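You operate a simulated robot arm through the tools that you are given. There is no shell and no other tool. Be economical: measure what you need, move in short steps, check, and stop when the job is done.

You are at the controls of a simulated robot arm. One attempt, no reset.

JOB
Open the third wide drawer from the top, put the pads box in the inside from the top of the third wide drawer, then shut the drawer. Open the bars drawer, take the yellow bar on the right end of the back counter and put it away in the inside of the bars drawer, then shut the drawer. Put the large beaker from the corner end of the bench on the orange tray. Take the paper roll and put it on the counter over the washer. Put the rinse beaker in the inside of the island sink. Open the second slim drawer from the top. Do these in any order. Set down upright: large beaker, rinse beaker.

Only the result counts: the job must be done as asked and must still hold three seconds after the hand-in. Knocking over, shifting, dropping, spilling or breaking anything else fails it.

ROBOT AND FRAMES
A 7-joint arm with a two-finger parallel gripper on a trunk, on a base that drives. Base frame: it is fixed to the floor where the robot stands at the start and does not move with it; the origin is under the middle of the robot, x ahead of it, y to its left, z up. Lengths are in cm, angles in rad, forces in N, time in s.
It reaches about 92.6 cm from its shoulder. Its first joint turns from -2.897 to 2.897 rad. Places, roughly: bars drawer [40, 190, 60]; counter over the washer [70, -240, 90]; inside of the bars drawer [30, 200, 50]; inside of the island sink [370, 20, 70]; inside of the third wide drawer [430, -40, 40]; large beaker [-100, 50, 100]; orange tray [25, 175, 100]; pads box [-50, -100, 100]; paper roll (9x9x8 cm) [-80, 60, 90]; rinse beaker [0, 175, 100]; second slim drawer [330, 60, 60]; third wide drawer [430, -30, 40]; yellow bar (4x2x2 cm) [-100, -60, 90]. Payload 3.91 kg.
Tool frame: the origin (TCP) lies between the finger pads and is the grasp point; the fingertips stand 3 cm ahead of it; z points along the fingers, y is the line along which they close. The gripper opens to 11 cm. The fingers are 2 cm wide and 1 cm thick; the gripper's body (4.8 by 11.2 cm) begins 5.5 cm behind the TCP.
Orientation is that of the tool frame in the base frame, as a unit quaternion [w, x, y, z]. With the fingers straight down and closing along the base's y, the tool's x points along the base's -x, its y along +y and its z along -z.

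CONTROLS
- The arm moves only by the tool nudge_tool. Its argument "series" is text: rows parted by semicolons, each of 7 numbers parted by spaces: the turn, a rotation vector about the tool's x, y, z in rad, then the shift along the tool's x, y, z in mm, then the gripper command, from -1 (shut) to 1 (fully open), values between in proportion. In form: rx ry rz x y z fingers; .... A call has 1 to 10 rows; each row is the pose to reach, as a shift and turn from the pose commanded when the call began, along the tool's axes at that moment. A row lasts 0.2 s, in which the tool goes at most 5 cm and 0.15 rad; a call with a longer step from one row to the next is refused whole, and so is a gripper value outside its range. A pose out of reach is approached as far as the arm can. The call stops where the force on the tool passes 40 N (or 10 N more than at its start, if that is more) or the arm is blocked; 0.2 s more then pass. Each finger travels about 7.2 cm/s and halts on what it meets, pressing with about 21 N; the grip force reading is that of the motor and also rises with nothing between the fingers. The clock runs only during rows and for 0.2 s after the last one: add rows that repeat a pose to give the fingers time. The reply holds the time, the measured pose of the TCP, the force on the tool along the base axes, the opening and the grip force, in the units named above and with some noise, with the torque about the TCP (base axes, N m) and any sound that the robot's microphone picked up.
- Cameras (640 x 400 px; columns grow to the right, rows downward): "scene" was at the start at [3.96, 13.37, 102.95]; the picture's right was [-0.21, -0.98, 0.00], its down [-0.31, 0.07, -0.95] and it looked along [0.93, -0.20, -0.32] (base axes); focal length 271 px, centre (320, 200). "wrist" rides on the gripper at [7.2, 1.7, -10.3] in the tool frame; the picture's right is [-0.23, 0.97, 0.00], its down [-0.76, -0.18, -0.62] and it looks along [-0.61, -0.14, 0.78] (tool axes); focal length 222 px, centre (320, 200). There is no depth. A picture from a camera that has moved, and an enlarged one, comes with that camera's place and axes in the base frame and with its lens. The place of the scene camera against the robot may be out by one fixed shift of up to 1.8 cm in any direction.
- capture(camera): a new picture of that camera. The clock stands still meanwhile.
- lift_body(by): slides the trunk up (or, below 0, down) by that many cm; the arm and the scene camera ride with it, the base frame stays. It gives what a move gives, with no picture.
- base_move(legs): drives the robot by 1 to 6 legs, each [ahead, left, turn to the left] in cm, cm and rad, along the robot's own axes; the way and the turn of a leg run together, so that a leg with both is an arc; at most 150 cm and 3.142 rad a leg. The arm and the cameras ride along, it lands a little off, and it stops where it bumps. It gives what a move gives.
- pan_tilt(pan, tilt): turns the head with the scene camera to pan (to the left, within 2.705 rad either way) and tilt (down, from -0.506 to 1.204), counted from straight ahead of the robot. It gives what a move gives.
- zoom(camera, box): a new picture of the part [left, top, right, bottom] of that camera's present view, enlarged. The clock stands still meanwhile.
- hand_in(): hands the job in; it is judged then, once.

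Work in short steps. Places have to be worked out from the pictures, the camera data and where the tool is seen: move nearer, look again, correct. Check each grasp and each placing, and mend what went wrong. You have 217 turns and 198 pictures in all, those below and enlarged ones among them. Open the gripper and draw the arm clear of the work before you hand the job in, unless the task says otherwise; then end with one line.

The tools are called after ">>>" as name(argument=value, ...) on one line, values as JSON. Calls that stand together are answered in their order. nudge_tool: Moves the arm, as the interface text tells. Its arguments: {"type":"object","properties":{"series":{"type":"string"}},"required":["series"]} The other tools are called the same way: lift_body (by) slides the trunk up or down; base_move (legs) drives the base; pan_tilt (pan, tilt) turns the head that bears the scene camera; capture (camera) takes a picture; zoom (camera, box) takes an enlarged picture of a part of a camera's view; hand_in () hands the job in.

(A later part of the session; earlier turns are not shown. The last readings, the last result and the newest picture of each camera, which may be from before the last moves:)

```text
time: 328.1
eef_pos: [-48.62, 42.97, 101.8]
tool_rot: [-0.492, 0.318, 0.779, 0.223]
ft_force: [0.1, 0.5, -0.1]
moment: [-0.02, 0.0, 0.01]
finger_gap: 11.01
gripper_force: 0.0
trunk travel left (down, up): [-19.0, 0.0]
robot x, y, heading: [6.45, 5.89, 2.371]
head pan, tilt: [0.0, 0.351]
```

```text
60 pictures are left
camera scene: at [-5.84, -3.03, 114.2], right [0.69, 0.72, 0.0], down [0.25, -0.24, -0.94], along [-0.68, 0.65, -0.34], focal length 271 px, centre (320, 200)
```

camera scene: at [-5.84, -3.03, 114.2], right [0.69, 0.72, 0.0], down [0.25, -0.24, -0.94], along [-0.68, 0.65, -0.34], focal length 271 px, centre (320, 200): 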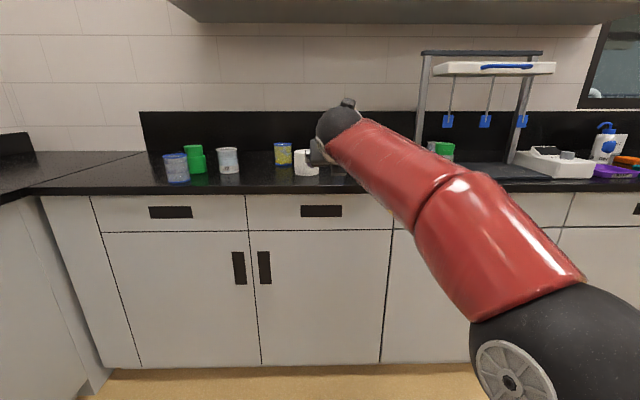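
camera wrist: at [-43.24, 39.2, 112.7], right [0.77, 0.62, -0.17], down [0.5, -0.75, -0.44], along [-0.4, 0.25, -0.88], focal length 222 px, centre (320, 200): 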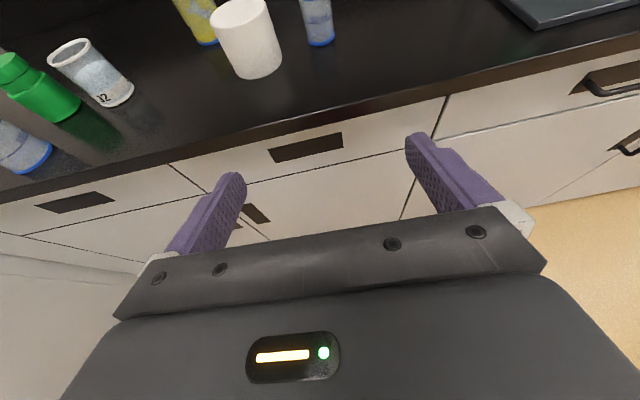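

The roll is at about (-82, 61). I raise the tool 5 cm, align, and drive in over it.

>>> nudge_tool(series="0 0 0 23 1 -10 1;0 0 0 45 2 -21 1;0 0 0 45 2 -21 1")

>>> base_move(legs=[[0, 7.2, 0.032], [30, 0, 0]])

>>> capture(camera="wrist")

```text
time: 328.9
eef_pos: [-48.47, 42.91, 106.8]
tool_rot: [-0.492, 0.318, 0.78, 0.222]
ft_force: [0.2, 0.3, -0.3]
moment: [0.01, 0.0, 0.03]
finger_gap: 10.98
gripper_force: 0.1
trunk travel left (down, up): [-19.0, 0.0]
robot x, y, heading: [6.53, 5.93, 2.374]
head pan, tilt: [0.0, 0.351]
```

```text
time: 331.5
eef_pos: [-76.09, 56.17, 106.72]
tool_rot: [-0.495, 0.308, 0.783, 0.216]
ft_force: [0.8, -0.5, 0.0]
moment: [-0.01, -0.01, -0.02]
finger_gap: 11.0
gripper_force: 0.1
trunk travel left (down, up): [-19.0, 0.0]
robot x, y, heading: [-20.41, 20.33, 2.403]
head pan, tilt: [0.0, 0.351]
```

```text
59 pictures are left
camera wrist: at [-70.65, 52.44, 117.67], right [0.75, 0.64, -0.17], down [0.52, -0.73, -0.44], along [-0.41, 0.24, -0.88], focal length 222 px, centre (320, 200)
```

wrist: 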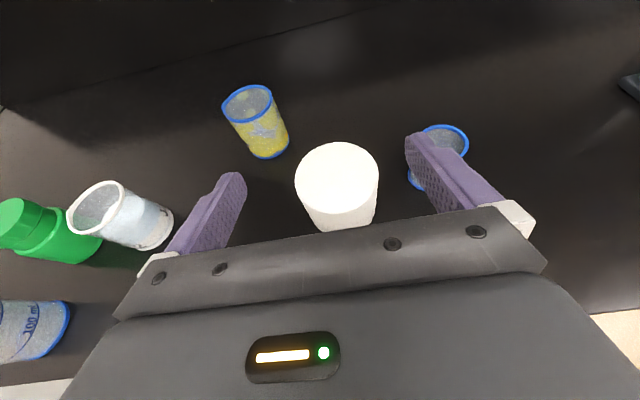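

Roll top centre (-80.0, 60.8). I move over it and descend part-way, then check.

>>> nudge_tool(series="0 0 0 12 6 27 1;0 0 0 25 6 55 1;0 0 0 -11 5 72 1;0 0 0 -29 4 80 1;0 0 0 -29 4 80 1")

>>> capture(camera="wrist")

```text
time: 332.7
eef_pos: [-80.0, 60.92, 100.74]
tool_rot: [-0.495, 0.307, 0.784, 0.215]
ft_force: [0.0, 0.1, -0.4]
moment: [-0.02, 0.03, 0.03]
finger_gap: 10.97
gripper_force: 0.0
trunk travel left (down, up): [-19.0, 0.0]
robot x, y, heading: [-20.13, 20.34, 2.4]
head pan, tilt: [0.0, 0.351]
```

```text
58 pictures are left
camera wrist: at [-74.59, 57.22, 111.61], right [0.75, 0.64, -0.17], down [0.52, -0.73, -0.44], along [-0.41, 0.24, -0.88], focal length 222 px, centre (320, 200)
```

wrist: 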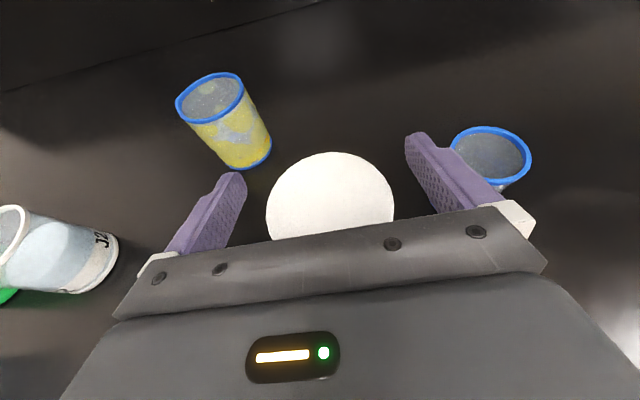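

Well centred. Descend the last 6 cm and close.

>>> nudge_tool(series="0 0 0 -20 -1 9 1;0 0 0 -40 -1 18 1;0 0 0 -56 -2 26 1;0 0 0 -56 -2 26 0.4;0 0 0 -56 -2 26 -1;0 0 0 -56 -2 26 -1")

>>> capture(camera="wrist")

```text
time: 334.1
eef_pos: [-80.01, 60.88, 94.6]
tool_rot: [-0.495, 0.307, 0.784, 0.216]
ft_force: [0.1, -0.3, -0.4]
moment: [-0.02, -0.02, -0.03]
finger_gap: 8.84
gripper_force: 21.0
trunk travel left (down, up): [-19.0, 0.0]
robot x, y, heading: [-20.44, 20.5, 2.399]
head pan, tilt: [0.0, 0.351]
```

```text
57 pictures are left
camera wrist: at [-74.61, 57.26, 105.49], right [0.75, 0.64, -0.17], down [0.52, -0.73, -0.44], along [-0.41, 0.24, -0.88], focal length 222 px, centre (320, 200)
```

wrist: 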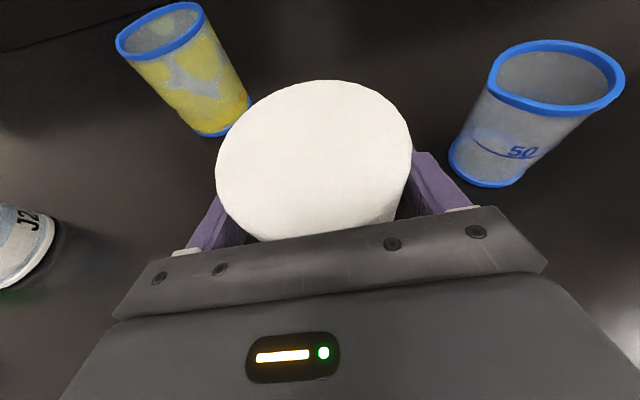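

Roll held (8.84 cm). I lift it, back off, turn to face the back counter and drive left towards the washer.

>>> nudge_tool(series="0 0 0 20 0 -9 -1;0 0 0 45 1 -21 -1;0 0 0 77 2 -35 -1;0 0 0 109 4 -50 -1;0 0 0 109 4 -50 -1")

>>> base_move(legs=[[-40, 0, 0], [0, 0, 1.574], [0, 85, 0], [0, 85, 0]])

>>> pan_tilt(pan=0.2, tilt=0.4)

>>> capture(camera="scene")

>>> capture(camera="wrist")

```text
time: 335.3
eef_pos: [-79.84, 60.68, 106.57]
tool_rot: [-0.493, 0.308, 0.784, 0.216]
ft_force: [-0.7, 0.2, -1.5]
moment: [-0.03, 0.02, 0.0]
finger_gap: 8.84
gripper_force: 20.8
trunk travel left (down, up): [-19.0, 0.0]
robot x, y, heading: [-20.31, 20.31, 2.4]
head pan, tilt: [0.0, 0.351]
```

```text
time: 349.8
eef_pos: [90.32, -183.36, 106.8]
tool_rot: [-0.506, -0.326, 0.775, -0.191]
ft_force: [-0.5, 0.4, -1.6]
moment: [-0.02, -0.01, 0.01]
finger_gap: 8.83
gripper_force: 20.6
trunk travel left (down, up): [-19.0, 0.0]
robot x, y, heading: [132.12, -124.59, -2.337]
head pan, tilt: [0.0, 0.351]
```

```text
time: 350.6
eef_pos: [90.29, -183.28, 106.68]
tool_rot: [-0.506, -0.325, 0.776, -0.19]
ft_force: [-0.1, 0.3, -1.2]
moment: [0.0, 0.01, -0.01]
finger_gap: 8.81
gripper_force: 21.4
trunk travel left (down, up): [-19.0, 0.0]
robot x, y, heading: [132.14, -124.6, -2.334]
head pan, tilt: [0.201, 0.4]
```

```text
56 pictures are left
camera scene: at [143.19, -138.96, 113.74], right [-0.84, 0.54, 0.0], down [0.21, 0.33, -0.92], along [-0.49, -0.78, -0.39], focal length 271 px, centre (320, 200)
```

scene: 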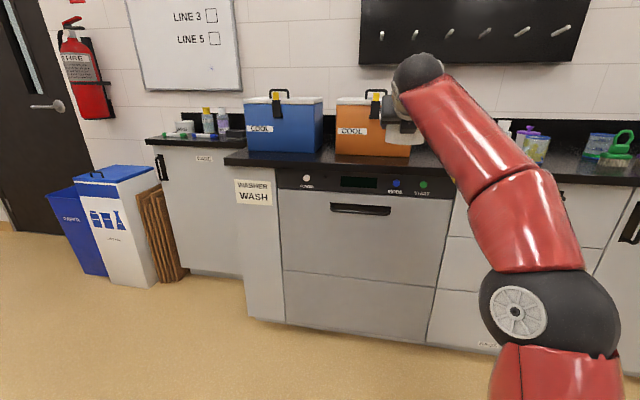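

```text
55 pictures are left
camera wrist: at [93.83, -178.08, 117.59], right [-0.62, 0.77, -0.17], down [0.75, 0.5, -0.44], along [-0.25, -0.4, -0.88], focal length 222 px, centre (320, 200)
```

wrist: 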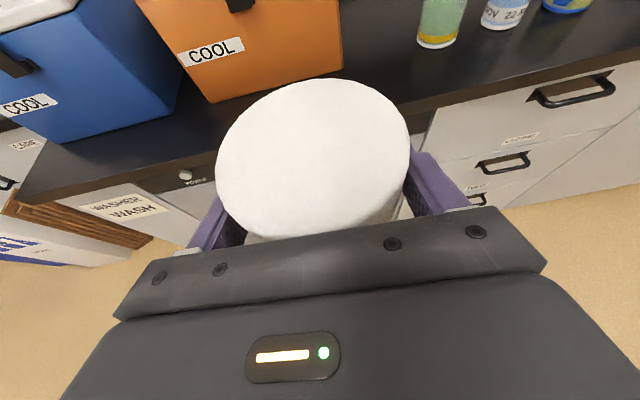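

The counter over the washer spans v≈171–231 with coolers at the back and a ~15 cm free strip in front. I aim for the strip in front of the orange cooler.

>>> base_move(legs=[[0, 4.7, 0.027], [27, 0, 0]])

>>> capture(camera="wrist")

>>> capture(camera="scene")

```text
time: 353.0
eef_pos: [76.44, -207.85, 106.78]
tool_rot: [-0.504, -0.335, 0.772, -0.196]
ft_force: [0.4, -0.6, -0.7]
moment: [0.0, -0.01, 0.01]
finger_gap: 8.85
gripper_force: 21.3
trunk travel left (down, up): [-19.0, 0.0]
robot x, y, heading: [116.8, -148.44, -2.311]
head pan, tilt: [0.201, 0.4]
```

```text
54 pictures are left
camera wrist: at [79.92, -202.44, 117.6], right [-0.63, 0.75, -0.17], down [0.73, 0.52, -0.44], along [-0.24, -0.41, -0.88], focal length 222 px, centre (320, 200)
```

wrist: 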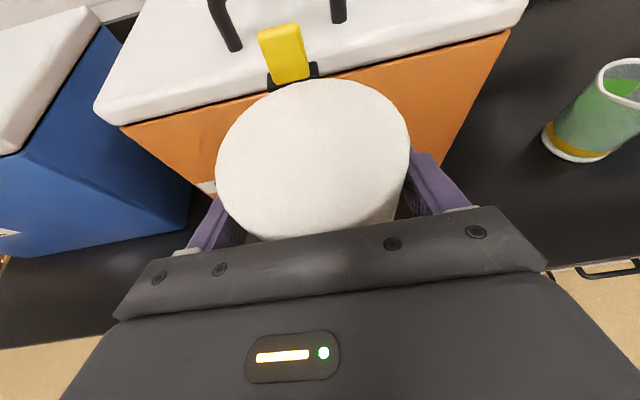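

```text
53 pictures are left
camera scene: at [128.34, -162.19, 113.74], right [-0.86, 0.52, 0.0], down [0.2, 0.33, -0.92], along [-0.48, -0.79, -0.39], focal length 271 px, centre (320, 200)
```

scene: 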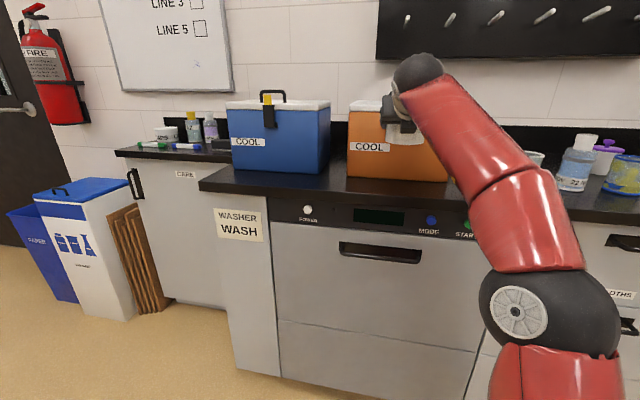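

Roll is over the strip (u≈-101.8, v≈196.7), clear of the cooler. I lower it.

>>> nudge_tool(series="0 0 0 -27 -1 12 -1;0 0 0 -54 -2 24 -1;0 0 0 -81 -3 36 -1;0 0 0 -103 -4 47 -1;0 0 0 -107 -4 49 -1;0 0 0 -110 -4 50 -1")

>>> capture(camera="wrist")

```text
time: 354.4
eef_pos: [76.54, -207.81, 94.65]
tool_rot: [-0.503, -0.335, 0.772, -0.197]
ft_force: [-0.6, -0.3, -0.7]
moment: [0.05, 0.0, 0.01]
finger_gap: 8.81
gripper_force: 20.3
trunk travel left (down, up): [-19.0, 0.0]
robot x, y, heading: [116.85, -148.41, -2.31]
head pan, tilt: [0.201, 0.4]
```

```text
52 pictures are left
camera wrist: at [79.93, -202.49, 105.54], right [-0.63, 0.75, -0.17], down [0.73, 0.52, -0.44], along [-0.24, -0.41, -0.88], focal length 222 px, centre (320, 200)
```

wrist: 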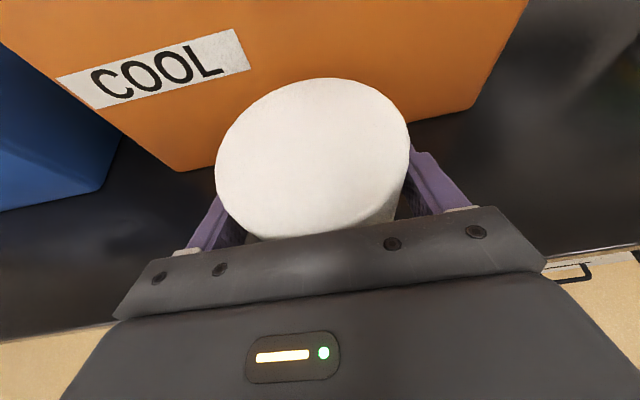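

At pick-up height; feel the last millimetres.

>>> nudge_tool(series="0 0 0 -1.5 0 0.7 -1;0 0 0 -3 0 1.4 -1")

```text
time: 355.0
eef_pos: [76.43, -207.7, 94.54]
tool_rot: [-0.505, -0.334, 0.771, -0.198]
ft_force: [-2.6, -3.1, 13.9]
moment: [-0.45, -0.4, -0.18]
finger_gap: 8.82
gripper_force: 21.3
trunk travel left (down, up): [-19.0, 0.0]
robot x, y, heading: [116.86, -148.04, -2.314]
head pan, tilt: [0.201, 0.4]
```

Contact. I release and rise straight up.

>>> nudge_tool(series="0 0 0 1 0 0 -1;0 0 0 1 0 0 0.8;0 0 0 1 0 0 1;0 0 0 1 0 0 1;0 0 0 35 1 -16 1;0 0 0 75 2 -34 1;0 0 0 110 4 -50 1")

>>> base_move(legs=[[-30, 0, 0]])

>>> capture(camera="wrist")

```text
time: 356.6
eef_pos: [76.34, -207.72, 106.42]
tool_rot: [-0.503, -0.335, 0.772, -0.196]
ft_force: [0.1, 0.0, -0.1]
moment: [-0.03, -0.02, 0.08]
finger_gap: 11.01
gripper_force: 0.0
trunk travel left (down, up): [-19.0, 0.0]
robot x, y, heading: [117.21, -148.39, -2.314]
head pan, tilt: [0.201, 0.4]
```

```text
time: 358.6
eef_pos: [96.48, -185.83, 106.3]
tool_rot: [-0.503, -0.334, 0.773, -0.195]
ft_force: [-0.9, -0.4, -1.2]
moment: [-0.01, 0.02, 0.01]
finger_gap: 11.01
gripper_force: 0.0
trunk travel left (down, up): [-19.0, 0.0]
robot x, y, heading: [136.85, -126.35, -2.316]
head pan, tilt: [0.201, 0.4]
```

```text
51 pictures are left
camera wrist: at [99.9, -180.48, 117.21], right [-0.63, 0.75, -0.17], down [0.74, 0.52, -0.44], along [-0.24, -0.4, -0.88], focal length 222 px, centre (320, 200)
```

wrist: 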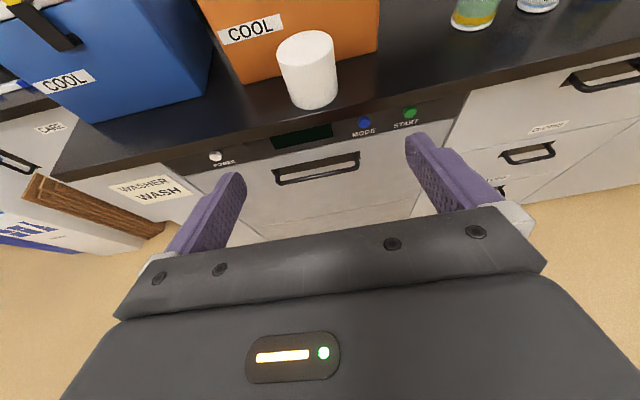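

The roll stands on the counter over the washer. Next the pads box: I change the tool to close in the vertical plane at ~45° pitch and drive right to the box.

>>> nudge_tool(series="0 0 -0.15 0 0 0 1;0 0 -0.3 0 0 0 1;0 0 -0.45 0 0 0 1;0 0 -0.6 0 0 0 1;0 0 -0.75 0 0 0 1;0 0 -0.9 0 0 0 1;0 0 -1.05 0 0 0 1;0 0 -1.2 0 0 0 1;0 0 -1.35 0 0 0 1;0 0 -1.5 0 0 0 1")

>>> nudge_tool(series="0.12 0 0 0 0 0 1;0.24 0 0 0 0 0 1;0.36 0 0 0 0 0 1;0.36 0 0 0 0 0 1")

>>> base_move(legs=[[0, -83, 0.005], [0, -83, 0]])

>>> pan_tilt(pan=0, tilt=0.4)

>>> capture(camera="scene")

>>> capture(camera="wrist")

```text
time: 360.8
eef_pos: [96.38, -185.68, 106.39]
tool_rot: [0.502, 0.771, -0.337, -0.201]
ft_force: [0.2, -0.2, -0.8]
moment: [0.05, -0.02, 0.01]
finger_gap: 10.98
gripper_force: 0.0
trunk travel left (down, up): [-19.0, 0.0]
robot x, y, heading: [137.2, -126.43, -2.313]
head pan, tilt: [0.201, 0.4]
```

```text
time: 361.8
eef_pos: [97.67, -183.04, 101.86]
tool_rot: [0.356, 0.848, -0.368, -0.137]
ft_force: [-0.7, -0.7, -0.3]
moment: [0.0, 0.01, -0.02]
finger_gap: 11.01
gripper_force: 0.2
out of reach, approached as far as the arm can: row 2, 3, 4
trunk travel left (down, up): [-19.0, 0.0]
robot x, y, heading: [137.09, -126.48, -2.32]
head pan, tilt: [0.201, 0.4]
```

```text
time: 370.4
eef_pos: [-26.65, -68.72, 101.84]
tool_rot: [0.355, 0.845, -0.374, -0.14]
ft_force: [0.0, 0.2, 1.0]
moment: [0.01, 0.03, 0.0]
finger_gap: 11.02
gripper_force: 0.1
trunk travel left (down, up): [-19.0, 0.0]
robot x, y, heading: [13.22, -12.23, -2.333]
head pan, tilt: [0.201, 0.4]
```

```text
time: 371.1
eef_pos: [-26.62, -68.72, 101.88]
tool_rot: [0.355, 0.846, -0.374, -0.139]
ft_force: [0.7, -0.5, -0.6]
moment: [-0.01, 0.03, 0.04]
finger_gap: 11.02
gripper_force: 0.0
trunk travel left (down, up): [-19.0, 0.0]
robot x, y, heading: [13.33, -12.77, -2.33]
head pan, tilt: [0.0, 0.4]
```

```text
50 pictures are left
camera scene: at [23.17, -25.55, 113.74], right [-0.73, 0.69, 0.0], down [0.27, 0.28, -0.92], along [-0.63, -0.67, -0.39], focal length 271 px, centre (320, 200)
```

scene: 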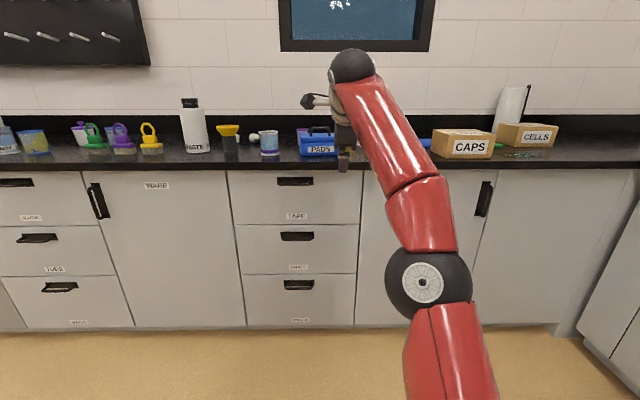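

```text
49 pictures are left
camera wrist: at [-17.55, -69.89, 110.5], right [-0.67, -0.29, 0.68], down [-0.11, 0.95, 0.29], along [-0.73, 0.12, -0.67], focal length 222 px, centre (320, 200)
```

wrist: 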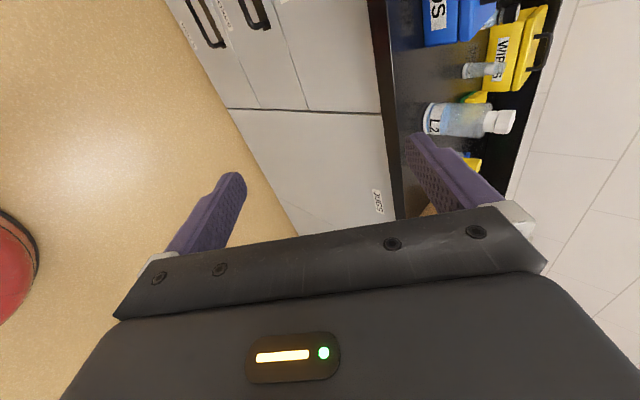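

I zoom on the pads box to see its handle.

>>> zoom(camera="scene", box=[250, 95, 410, 195])

>>> zoom(camera="wrist", box=[380, 0, 580, 125])

```text
4.00 times, centred on (330, 145) of scene
camera zoom: at [23.17, -25.55, 113.74], right [-0.73, 0.69, 0.0], down [0.27, 0.28, -0.92], along [-0.63, -0.67, -0.39], focal length 1083 px, centre (280, 420)
```

zoom: 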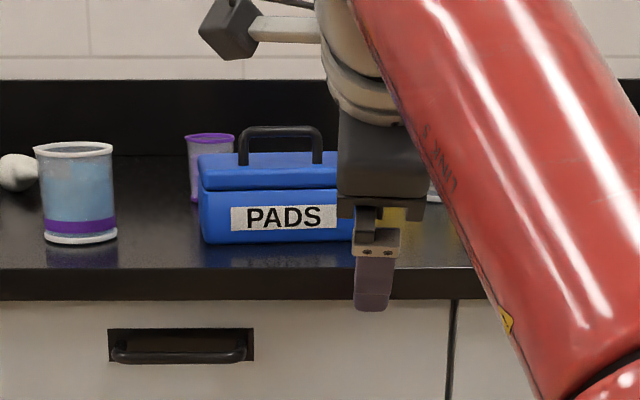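

```text
3.20 times, centred on (480, 62) of wrist
camera zoom: at [-17.55, -69.89, 110.5], right [-0.67, -0.29, 0.68], down [-0.11, 0.95, 0.29], along [-0.73, 0.12, -0.67], focal length 711 px, centre (-192, 640)
```

zoom: 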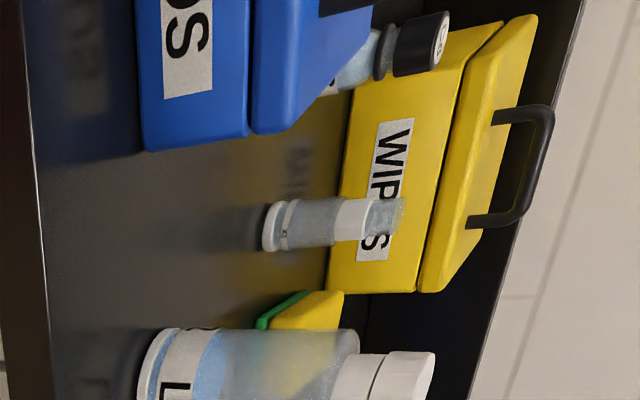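

The arch handle's bar is at about (-50.5, -103.6, 100). I align and drive to ~12 cm short of it.

>>> base_move(legs=[[0, 4.4, 0.023], [28, 0, 0]])

>>> capture(camera="wrist")

>>> zoom(camera="scene", box=[240, 80, 440, 205])

```text
time: 373.6
eef_pos: [-40.63, -93.29, 101.91]
tool_rot: [0.357, 0.85, -0.363, -0.136]
ft_force: [0.5, -1.0, -0.3]
moment: [-0.01, 0.0, -0.02]
finger_gap: 11.01
gripper_force: 0.1
trunk travel left (down, up): [-19.0, 0.0]
robot x, y, heading: [-2.21, -36.02, -2.306]
head pan, tilt: [0.0, 0.4]
```

```text
46 pictures are left
camera wrist: at [-31.42, -94.11, 110.51], right [-0.67, -0.31, 0.68], down [-0.14, 0.95, 0.29], along [-0.73, 0.1, -0.67], focal length 222 px, centre (320, 200)
```

wrist: 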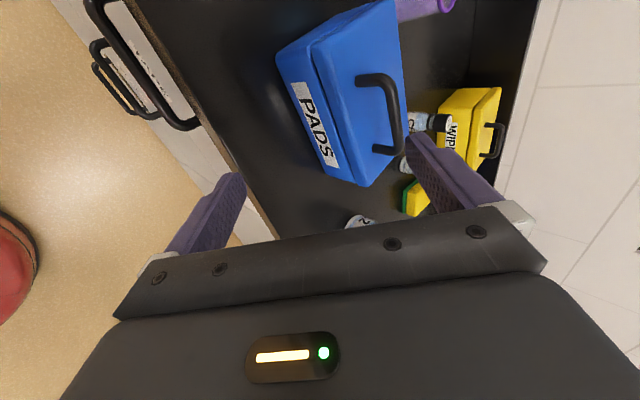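

```text
3.20 times, centred on (340, 142) of scene
camera zoom: at [8.15, -48.76, 113.74], right [-0.74, 0.67, 0.0], down [0.26, 0.29, -0.92], along [-0.62, -0.68, -0.39], focal length 866 px, centre (256, 384)
```

zoom: 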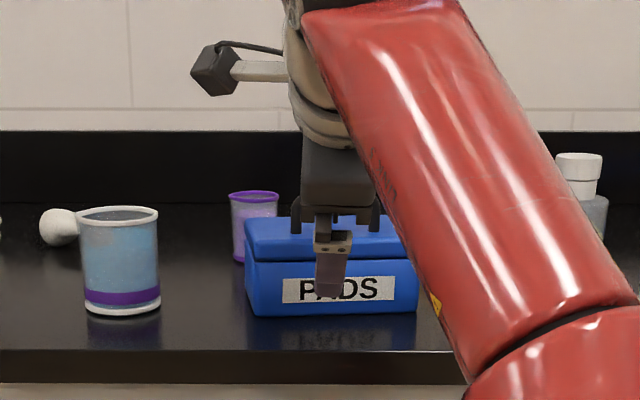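

Bar estimated at (-51.5, -102.8, 98.8), ~3.3 cm above the lid. I narrow the fingers to 2.4 cm, draw the arm back slightly, drive 17 cm closer to the pre-grasp pose, and look.

>>> nudge_tool(series="0 0 0 -10 -20 -25 -0.56;0 0 0 -20 -39 -51 -0.56;0 0 0 -20 -39 -51 -0.56;0 0 0 -20 -39 -51 -0.56")

>>> base_move(legs=[[16, 0, 0]])

>>> capture(camera="wrist")

>>> zoom(camera="scene", box=[240, 80, 440, 205])

```text
time: 374.6
eef_pos: [-37.42, -87.44, 102.53]
tool_rot: [0.357, 0.85, -0.363, -0.134]
ft_force: [0.5, -0.4, -0.6]
moment: [-0.01, 0.01, 0.03]
finger_gap: 2.42
gripper_force: 0.0
trunk travel left (down, up): [-19.0, 0.0]
robot x, y, heading: [-1.81, -36.3, -2.308]
head pan, tilt: [0.0, 0.4]
```

```text
time: 376.0
eef_pos: [-48.21, -99.33, 102.54]
tool_rot: [0.358, 0.85, -0.362, -0.134]
ft_force: [-0.9, 0.7, 0.3]
moment: [0.04, -0.03, -0.01]
finger_gap: 2.46
gripper_force: 0.5
trunk travel left (down, up): [-19.0, 0.0]
robot x, y, heading: [-12.49, -48.03, -2.303]
head pan, tilt: [0.0, 0.4]
```

```text
44 pictures are left
camera wrist: at [-39.04, -100.2, 111.21], right [-0.67, -0.31, 0.68], down [-0.14, 0.95, 0.29], along [-0.73, 0.1, -0.67], focal length 222 px, centre (320, 200)
```

wrist: 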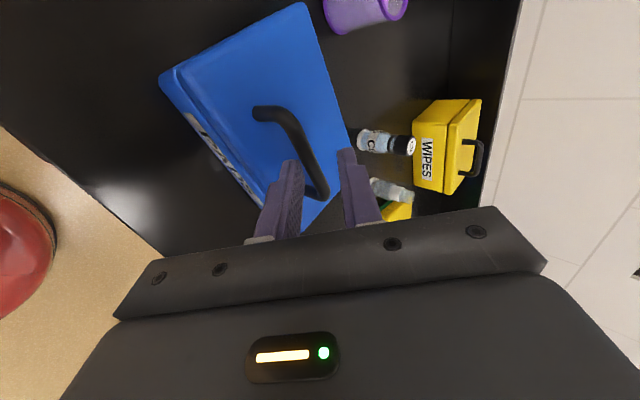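

```text
3.20 times, centred on (340, 142) of scene
camera zoom: at [-2.64, -60.73, 113.74], right [-0.74, 0.67, 0.0], down [0.26, 0.29, -0.92], along [-0.62, -0.68, -0.39], focal length 866 px, centre (256, 384)
```

zoom: 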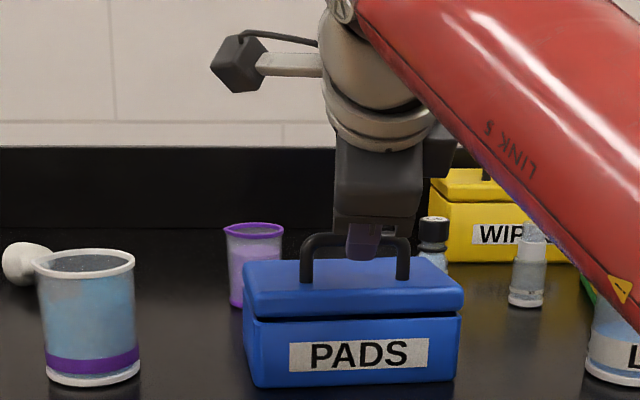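

Refined bar position (-48.8, -101.5, 99.4): 3.6 cm ahead, 0.7 cm low. I correct and advance 2 cm so the bar sits between the fingers.

>>> nudge_tool(series="0 0 0 8 -6 0 -0.56;0 0 0 8 -6 10 -0.56;0 0 0 8 -6 20 -0.56")

>>> zoom(camera="wrist", box=[200, 60, 440, 210])

>>> zoom(camera="scene", box=[280, 105, 400, 180])

```text
time: 376.8
eef_pos: [-48.37, -100.67, 100.71]
tool_rot: [0.357, 0.85, -0.362, -0.135]
ft_force: [-0.2, 0.4, 0.2]
moment: [-0.02, 0.0, -0.03]
finger_gap: 2.41
gripper_force: 0.1
trunk travel left (down, up): [-19.0, 0.0]
robot x, y, heading: [-12.7, -48.02, -2.302]
head pan, tilt: [0.0, 0.4]
```

```text
2.67 times, centred on (320, 135) of wrist
camera zoom: at [-39.15, -101.49, 109.41], right [-0.67, -0.31, 0.68], down [-0.14, 0.95, 0.29], along [-0.73, 0.1, -0.67], focal length 592 px, centre (320, 373)
```

zoom: 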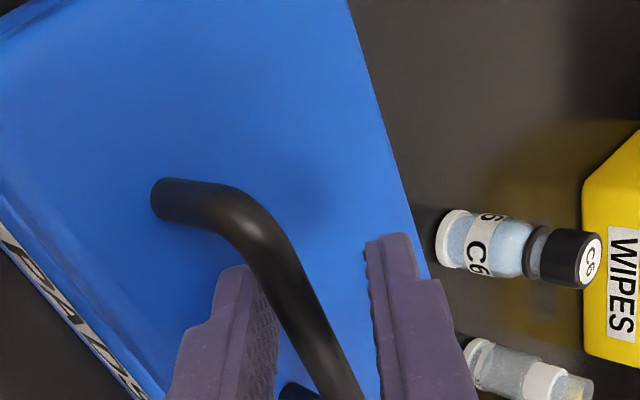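

```text
5.33 times, centred on (340, 142) of scene
camera zoom: at [-2.63, -60.72, 113.74], right [-0.74, 0.67, 0.0], down [0.26, 0.29, -0.92], along [-0.62, -0.68, -0.39], focal length 1444 px, centre (213, 507)
```

zoom: 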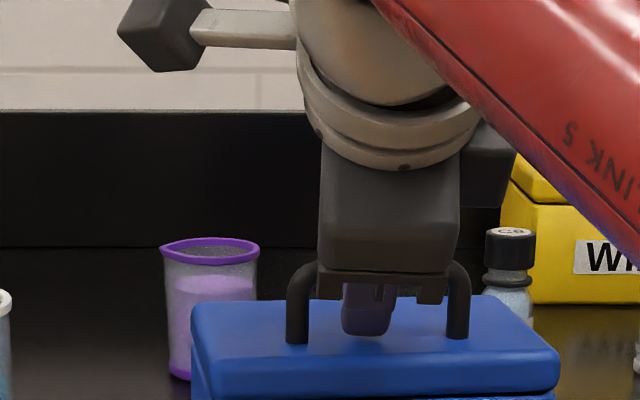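

The bar lies between the fingers, centred along the handle. I close.

>>> nudge_tool(series="0 0 0 0 0 0 -1;0 0 0 0 0 0 -1;0 0 0 0 0 0 -1")

>>> zoom(camera="wrist", box=[200, 60, 440, 210])

```text
time: 377.6
eef_pos: [-48.33, -100.73, 100.74]
tool_rot: [0.357, 0.85, -0.362, -0.135]
ft_force: [-1.8, -1.1, 1.7]
moment: [0.26, 0.44, 0.16]
finger_gap: 1.02
gripper_force: 20.9
trunk travel left (down, up): [-19.0, 0.0]
robot x, y, heading: [-12.6, -47.96, -2.305]
head pan, tilt: [0.0, 0.4]
```

```text
2.67 times, centred on (320, 135) of wrist
camera zoom: at [-39.17, -101.49, 109.39], right [-0.67, -0.31, 0.68], down [-0.14, 0.95, 0.29], along [-0.73, 0.1, -0.67], focal length 592 px, centre (320, 373)
```

zoom: 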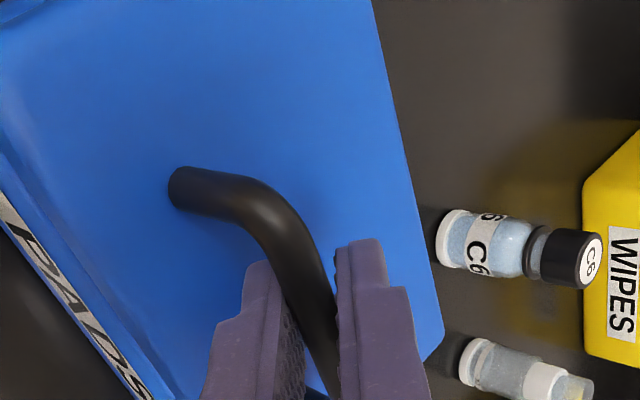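

Gripped (1.02 cm). I lift slowly 4 cm.

>>> nudge_tool(series="0 0 0 0 4 -4 -1;0 0 0 0 10 -10 -1;0 0 0 0 18 -18 -1;0 0 0 1 28 -28 -1;0 0 0 1 28 -28 -1")

>>> capture(camera="scene")

```text
time: 378.8
eef_pos: [-48.35, -100.73, 104.63]
tool_rot: [0.358, 0.85, -0.363, -0.135]
ft_force: [-0.5, 0.0, -1.5]
moment: [0.06, 0.05, 0.03]
finger_gap: 0.93
gripper_force: 20.8
trunk travel left (down, up): [-19.0, 0.0]
robot x, y, heading: [-12.95, -47.81, -2.301]
head pan, tilt: [0.0, 0.4]
```

```text
39 pictures are left
camera scene: at [-2.64, -60.74, 113.74], right [-0.74, 0.67, 0.0], down [0.26, 0.29, -0.92], along [-0.62, -0.68, -0.39], focal length 271 px, centre (320, 200)
```

scene: 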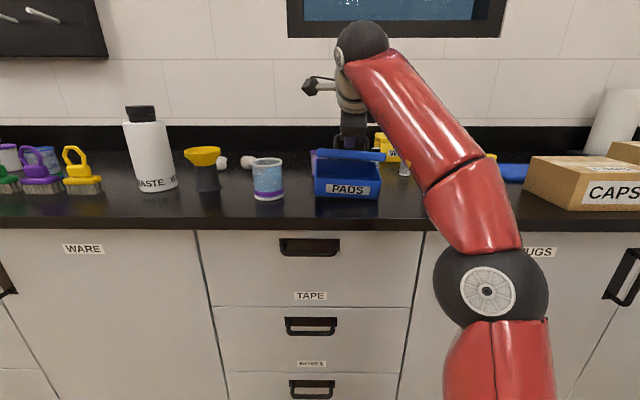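

The lid seems to have come up while the box body stayed. I zoom to see.

>>> zoom(camera="scene", box=[270, 110, 430, 210])

>>> capture(camera="wrist")

```text
4.00 times, centred on (350, 160) of scene
camera zoom: at [-2.64, -60.74, 113.74], right [-0.74, 0.67, 0.0], down [0.26, 0.29, -0.92], along [-0.62, -0.68, -0.39], focal length 1083 px, centre (200, 360)
```

zoom: 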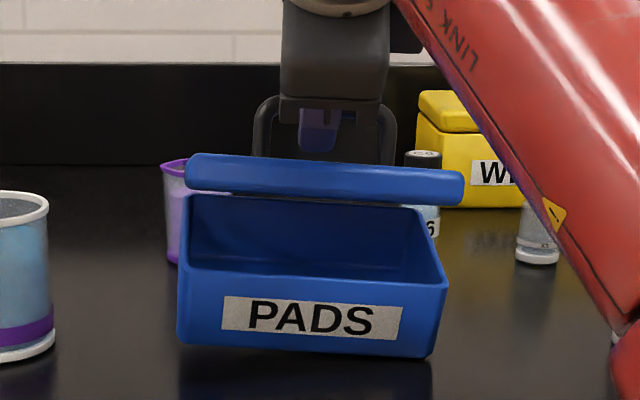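

```text
37 pictures are left
camera wrist: at [-39.21, -101.6, 113.35], right [-0.67, -0.31, 0.68], down [-0.14, 0.95, 0.29], along [-0.73, 0.1, -0.67], focal length 222 px, centre (320, 200)
```

wrist: 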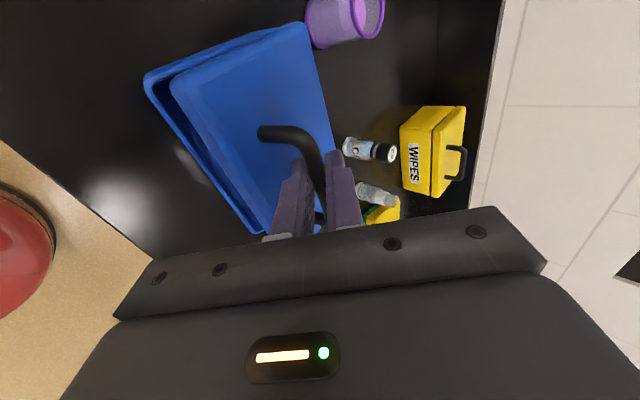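

The lid is hinged and opened; lifting by the handle isn't sound. I lower it back so the lid closes, then release and withdraw.

>>> nudge_tool(series="0 0 0 0 -8 8 -1;0 0 0 0 -16 16 -1;0 0 0 0 -22 22 -1;0 0 0 -1 -27 27 -1;0 0 0 -1 -28 28 -1")

>>> zoom(camera="scene", box=[270, 110, 430, 210])

```text
time: 380.0
eef_pos: [-48.12, -100.66, 100.84]
tool_rot: [0.359, 0.849, -0.363, -0.136]
ft_force: [1.5, -2.4, 8.7]
moment: [0.32, 0.45, 0.03]
finger_gap: 0.89
gripper_force: 21.5
trunk travel left (down, up): [-19.0, 0.0]
robot x, y, heading: [-13.05, -48.35, -2.3]
head pan, tilt: [0.0, 0.4]
```

```text
4.00 times, centred on (350, 160) of scene
camera zoom: at [-2.59, -60.71, 113.76], right [-0.74, 0.67, 0.0], down [0.26, 0.29, -0.92], along [-0.62, -0.68, -0.39], focal length 1083 px, centre (200, 360)
```

zoom: 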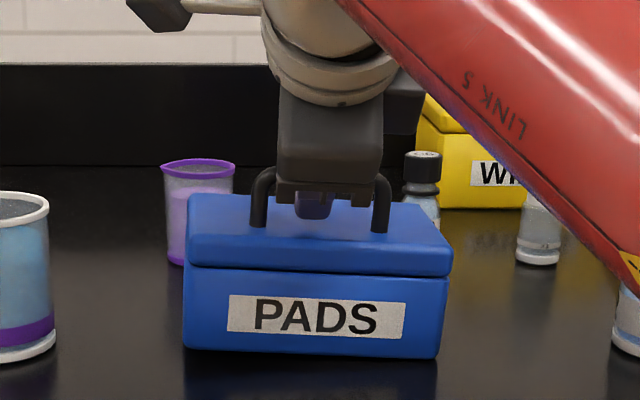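

Box is closed and standing again. It's too deep (≈10.4 cm) to grip safely across its body, so I will carry it by the handle with the lid hinge taking the load: lift up and back gently.

>>> nudge_tool(series="0 0 0 0 7 -7 -1;0 0 0 0 18 -18 -1;0 0 0 0 32 -32 -1;0 0 0 0 35 -57 -1;0 0 0 0 32 -88 -1;0 0 0 0 21 -120 -1;0 0 0 0 14 -149 -1;0 0 0 0 17 -159 -1;0 0 0 0 17 -159 -1")

>>> capture(camera="scene")

>>> capture(camera="wrist")

```text
time: 382.0
eef_pos: [-41.6, -93.28, 112.97]
tool_rot: [0.356, 0.85, -0.363, -0.135]
ft_force: [0.0, 0.2, -2.8]
moment: [0.07, -0.04, -0.01]
finger_gap: 0.94
gripper_force: 20.9
trunk travel left (down, up): [-19.0, 0.0]
robot x, y, heading: [-12.52, -48.01, -2.304]
head pan, tilt: [0.0, 0.4]
```

```text
35 pictures are left
camera scene: at [-2.65, -60.74, 113.74], right [-0.74, 0.67, 0.0], down [0.26, 0.29, -0.92], along [-0.62, -0.68, -0.39], focal length 271 px, centre (320, 200)
```

scene: 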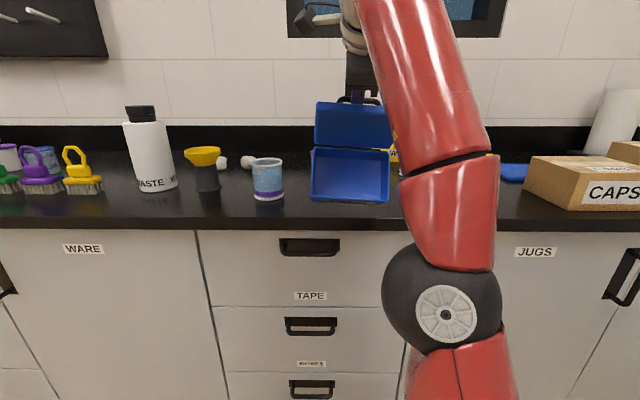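

```text
34 pictures are left
camera wrist: at [-32.28, -94.15, 121.65], right [-0.67, -0.31, 0.68], down [-0.14, 0.95, 0.29], along [-0.73, 0.1, -0.67], focal length 222 px, centre (320, 200)
```

wrist: 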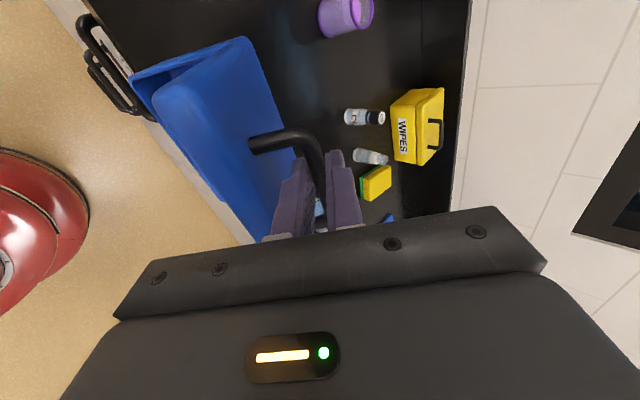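

The empty box hangs open from the handle. I raise a bit more and back away from the counter.

>>> nudge_tool(series="0 0 0 0 7 -14 -1;0 0 0 0 14 -28 -1;0 0 0 0 20 -42 -1;0 0 0 0 20 -42 -1")

>>> base_move(legs=[[-20, 0, 0], [-30, 0, 0]])

>>> capture(camera="scene")

```text
time: 383.0
eef_pos: [-41.36, -93.19, 113.07]
tool_rot: [0.356, 0.85, -0.363, -0.135]
ft_force: [-0.3, 0.8, -3.0]
moment: [0.06, -0.02, 0.02]
finger_gap: 0.92
gripper_force: 20.8
out of reach, approached as far as the arm can: row 1, 2, 3, 4
trunk travel left (down, up): [-19.0, 0.0]
robot x, y, heading: [-12.88, -47.85, -2.307]
head pan, tilt: [0.0, 0.4]
```

```text
time: 386.2
eef_pos: [-8.8, -56.8, 113.07]
tool_rot: [0.356, 0.849, -0.365, -0.136]
ft_force: [-0.5, 0.3, -2.2]
moment: [0.02, -0.01, 0.02]
finger_gap: 0.93
gripper_force: 21.3
trunk travel left (down, up): [-19.0, 0.0]
robot x, y, heading: [20.12, -11.34, -2.311]
head pan, tilt: [0.0, 0.4]
```

```text
33 pictures are left
camera scene: at [30.17, -24.42, 113.74], right [-0.74, 0.67, 0.0], down [0.26, 0.29, -0.92], along [-0.62, -0.68, -0.39], focal length 271 px, centre (320, 200)
```

scene: 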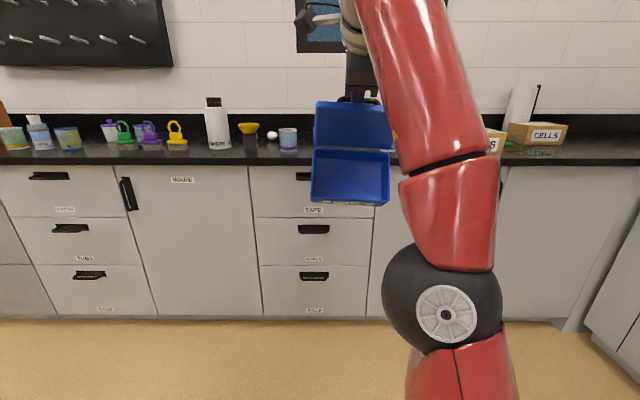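

Box is carried clear. I back down the aisle past the island, as before.

>>> base_move(legs=[[-142, 3, 0.004], [-142, 0, 0], [-141, 0, 0]])

>>> capture(camera="scene")

```text
time: 406.5
eef_pos: [280.74, 252.87, 112.92]
tool_rot: [0.356, 0.845, -0.374, -0.138]
ft_force: [0.4, 0.0, -3.1]
moment: [0.05, -0.01, -0.03]
finger_gap: 0.91
gripper_force: 20.7
trunk travel left (down, up): [-19.0, 0.0]
robot x, y, heading: [310.6, 297.48, -2.331]
head pan, tilt: [0.0, 0.4]
```

```text
32 pictures are left
camera scene: at [320.3, 284.51, 113.74], right [-0.73, 0.69, 0.0], down [0.27, 0.28, -0.92], along [-0.63, -0.67, -0.39], focal length 271 px, centre (320, 200)
```

scene: 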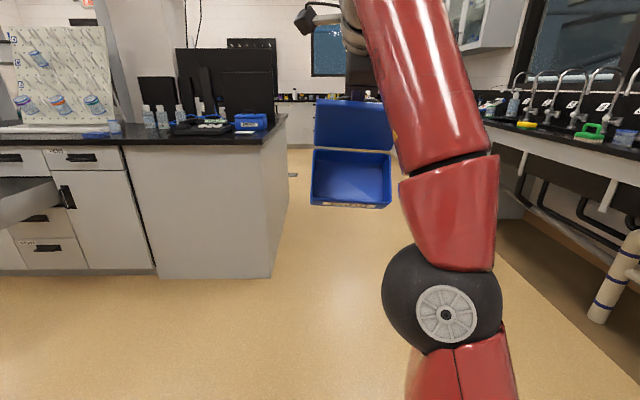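

Past the island. I correct the heading and slide left to the open drawer.

>>> base_move(legs=[[0, 0, 0.024], [0, 99, 0], [0, 99, 0], [0, 98, 0]])

>>> capture(camera="scene")

>>> capture(camera="wrist")

```text
time: 421.2
eef_pos: [500.78, 59.06, 112.94]
tool_rot: [0.357, 0.849, -0.365, -0.136]
ft_force: [-0.2, 0.6, -3.2]
moment: [0.04, 0.0, 0.0]
finger_gap: 0.92
gripper_force: 20.5
trunk travel left (down, up): [-19.0, 0.0]
robot x, y, heading: [529.75, 104.6, -2.308]
head pan, tilt: [0.0, 0.4]
```

```text
31 pictures are left
camera scene: at [539.74, 91.57, 113.74], right [-0.74, 0.67, 0.0], down [0.26, 0.29, -0.92], along [-0.62, -0.68, -0.39], focal length 271 px, centre (320, 200)
```

scene: 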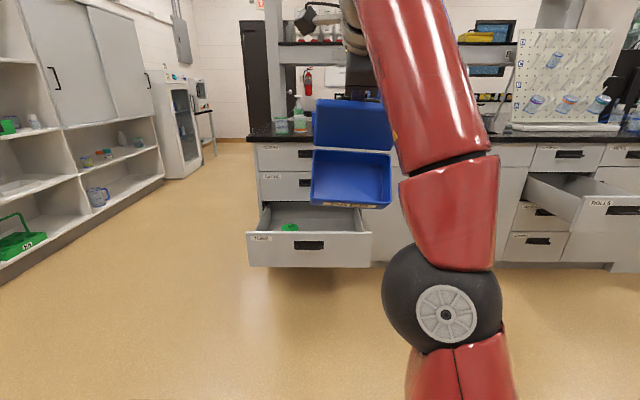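

```text
30 pictures are left
camera wrist: at [510.0, 58.24, 121.64], right [-0.67, -0.3, 0.68], down [-0.13, 0.95, 0.29], along [-0.73, 0.11, -0.67], focal length 222 px, centre (320, 200)
```

wrist: 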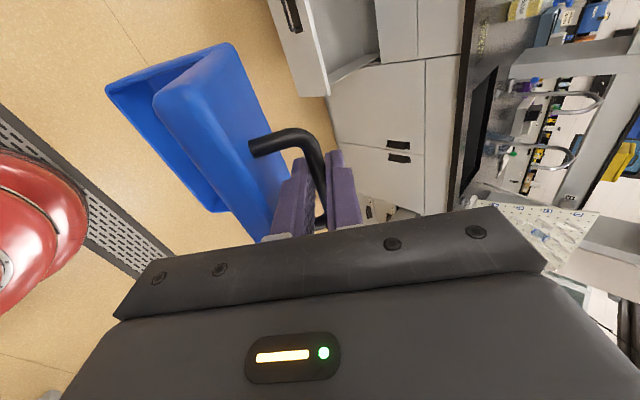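

Box hangs in line with the free right part of the drawer (v≈330). I drive 60 cm ahead and look.

>>> base_move(legs=[[30, 0, 0], [29, 1, 0]])

>>> nudge_tool(series="0 0 0 0 -5 40 -1;0 0 0 0 -20 75 -1;0 0 0 0 -40 110 -1;0 0 0 0 -65 145 -1;0 0 0 0 -90 180 -1;0 0 0 0 -115 210 -1;0 0 0 0 -140 240 -1;0 0 0 0 -160 260 -1;0 0 0 0 -160 260 -1")

>>> pan_tilt(pan=0, tilt=0.8)

>>> capture(camera="scene")

>>> capture(camera="wrist")

```text
time: 424.9
eef_pos: [462.43, 14.66, 113.02]
tool_rot: [0.357, 0.851, -0.362, -0.135]
ft_force: [-0.2, -0.9, -2.4]
moment: [0.03, 0.0, 0.01]
finger_gap: 0.94
gripper_force: 20.7
trunk travel left (down, up): [-19.0, 0.0]
robot x, y, heading: [491.18, 59.88, -2.304]
head pan, tilt: [0.0, 0.4]
```

```text
time: 426.9
eef_pos: [458.22, 8.94, 82.95]
tool_rot: [0.357, 0.851, -0.363, -0.133]
ft_force: [0.3, 0.6, -2.0]
moment: [0.03, -0.04, -0.04]
finger_gap: 0.92
gripper_force: 21.2
trunk travel left (down, up): [-19.0, 0.0]
robot x, y, heading: [491.13, 60.19, -2.299]
head pan, tilt: [0.0, 0.4]
```

```text
time: 427.8
eef_pos: [458.17, 8.88, 83.06]
tool_rot: [0.357, 0.851, -0.361, -0.135]
ft_force: [-1.6, -0.4, -3.1]
moment: [0.01, -0.01, -0.02]
finger_gap: 0.91
gripper_force: 20.8
trunk travel left (down, up): [-19.0, 0.0]
robot x, y, heading: [490.81, 59.87, -2.304]
head pan, tilt: [0.0, 0.799]
```

```text
29 pictures are left
camera scene: at [501.9, 48.15, 110.24], right [-0.74, 0.67, 0.0], down [0.48, 0.53, -0.7], along [-0.47, -0.52, -0.72], focal length 271 px, centre (320, 200)
```

scene: 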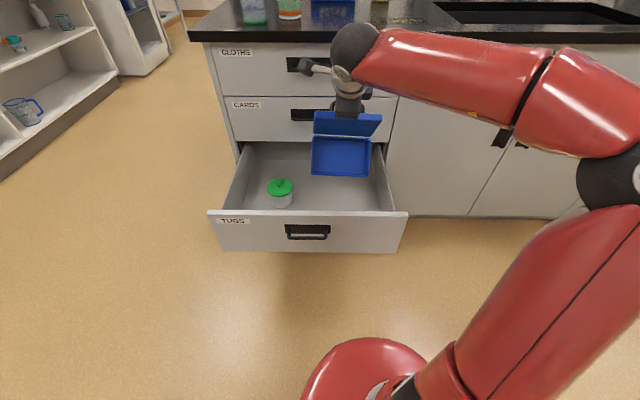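

```text
28 pictures are left
camera wrist: at [467.35, 8.13, 91.65], right [-0.67, -0.31, 0.68], down [-0.14, 0.95, 0.29], along [-0.73, 0.1, -0.67], focal length 222 px, centre (320, 200)
```

wrist: 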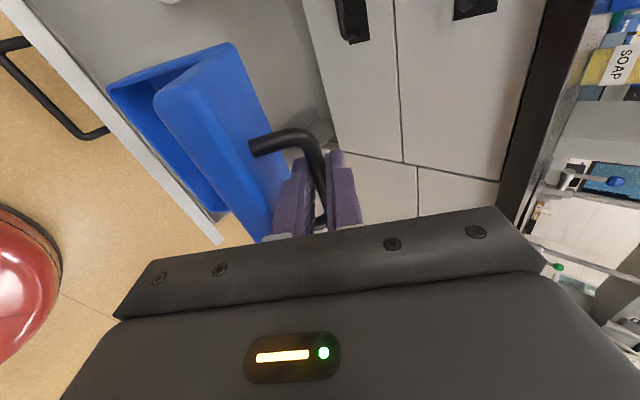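

The box is above the drawer's free right half, clear of the tub. I lower it 20 cm in.

>>> nudge_tool(series="0 0 0 0 -21 27 -1;0 0 0 0 -43 54 -1;0 0 0 0 -64 81 -1;0 0 0 0 -86 108 -1;0 0 0 0 -107 132 -1;0 0 0 0 -121 147 -1;0 0 0 0 -127 153 -1")

>>> capture(camera="scene")

>>> capture(camera="wrist")

```text
time: 429.4
eef_pos: [457.28, 7.22, 63.52]
tool_rot: [0.358, 0.85, -0.362, -0.133]
ft_force: [0.2, 0.9, -3.2]
moment: [0.04, -0.02, 0.0]
finger_gap: 0.92
gripper_force: 21.0
trunk travel left (down, up): [-19.0, 0.0]
robot x, y, heading: [490.98, 60.01, -2.3]
head pan, tilt: [0.0, 0.799]
```

```text
27 pictures are left
camera scene: at [501.9, 48.15, 110.23], right [-0.74, 0.67, 0.0], down [0.48, 0.53, -0.7], along [-0.47, -0.52, -0.72], focal length 271 px, centre (320, 200)
```

scene: 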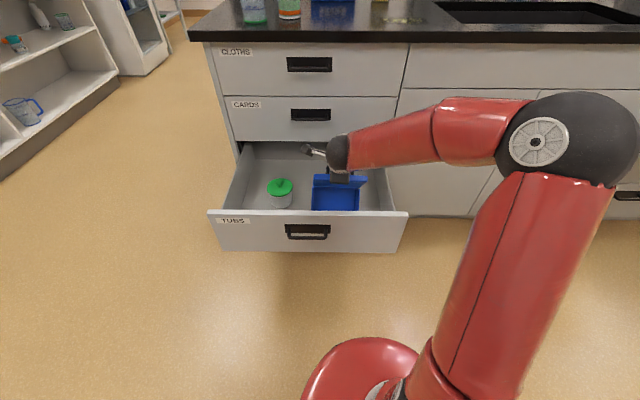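

```text
26 pictures are left
camera wrist: at [466.44, 6.44, 72.16], right [-0.67, -0.31, 0.68], down [-0.14, 0.95, 0.29], along [-0.73, 0.1, -0.67], focal length 222 px, centre (320, 200)
```

wrist: 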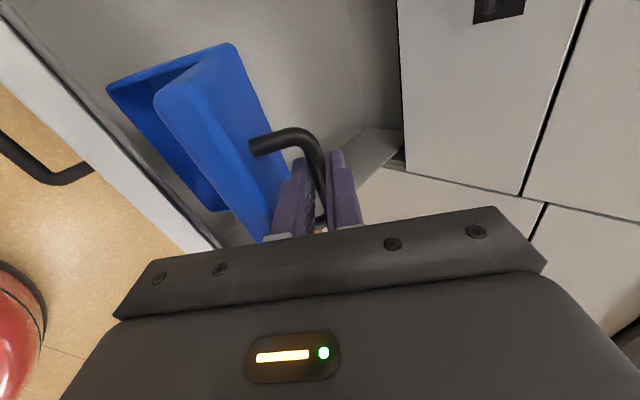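

Box is inside the drawer, about 4 cm above its floor. I lower and move inward so the body tips onto its bottom.

>>> nudge_tool(series="0 0 0 0 -14 14 -1;0 0 0 0 -28 28 -1;0 0 0 0 -21 50 -1;0 0 0 0 -7 78 -1;0 0 0 0 7 106 -1;0 0 0 0 21 134 -1;0 0 0 0 32 150 -1;0 0 0 0 32 150 -1")

>>> zoom(camera="scene", box=[200, 100, 440, 250])

>>> capture(camera="wrist")

```text
time: 431.1
eef_pos: [448.41, -1.81, 55.1]
tool_rot: [0.357, 0.851, -0.361, -0.134]
ft_force: [0.5, 0.2, -1.7]
moment: [0.06, 0.0, -0.05]
finger_gap: 0.9
gripper_force: 20.4
trunk travel left (down, up): [-19.0, 0.0]
robot x, y, heading: [490.96, 60.14, -2.303]
head pan, tilt: [0.0, 0.799]
```

```text
2.67 times, centred on (320, 175) of scene
camera zoom: at [501.9, 48.15, 110.23], right [-0.74, 0.67, 0.0], down [0.48, 0.53, -0.7], along [-0.47, -0.52, -0.72], focal length 722 px, centre (320, 267)
```

zoom: 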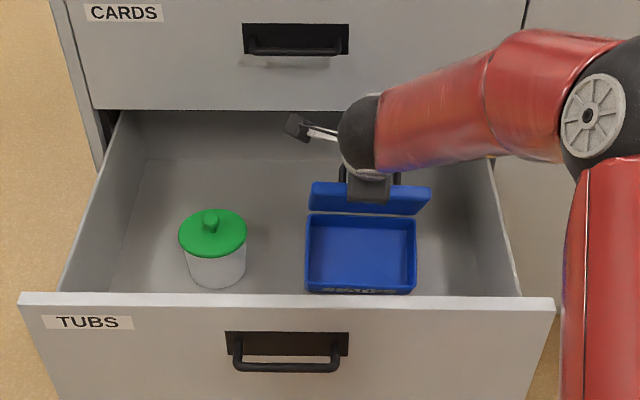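

```text
24 pictures are left
camera wrist: at [457.5, -2.6, 63.77], right [-0.67, -0.31, 0.68], down [-0.14, 0.95, 0.29], along [-0.73, 0.1, -0.67], focal length 222 px, centre (320, 200)
```

wrist: 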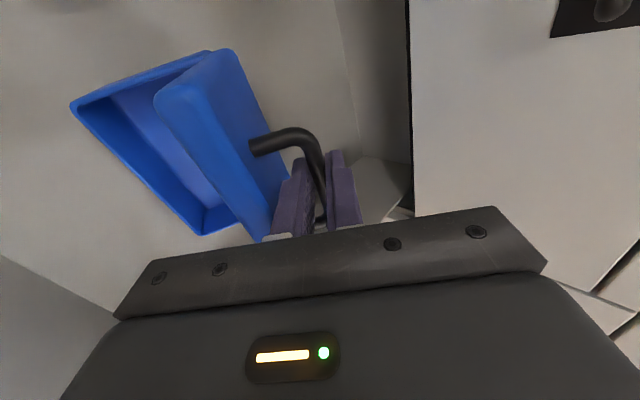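

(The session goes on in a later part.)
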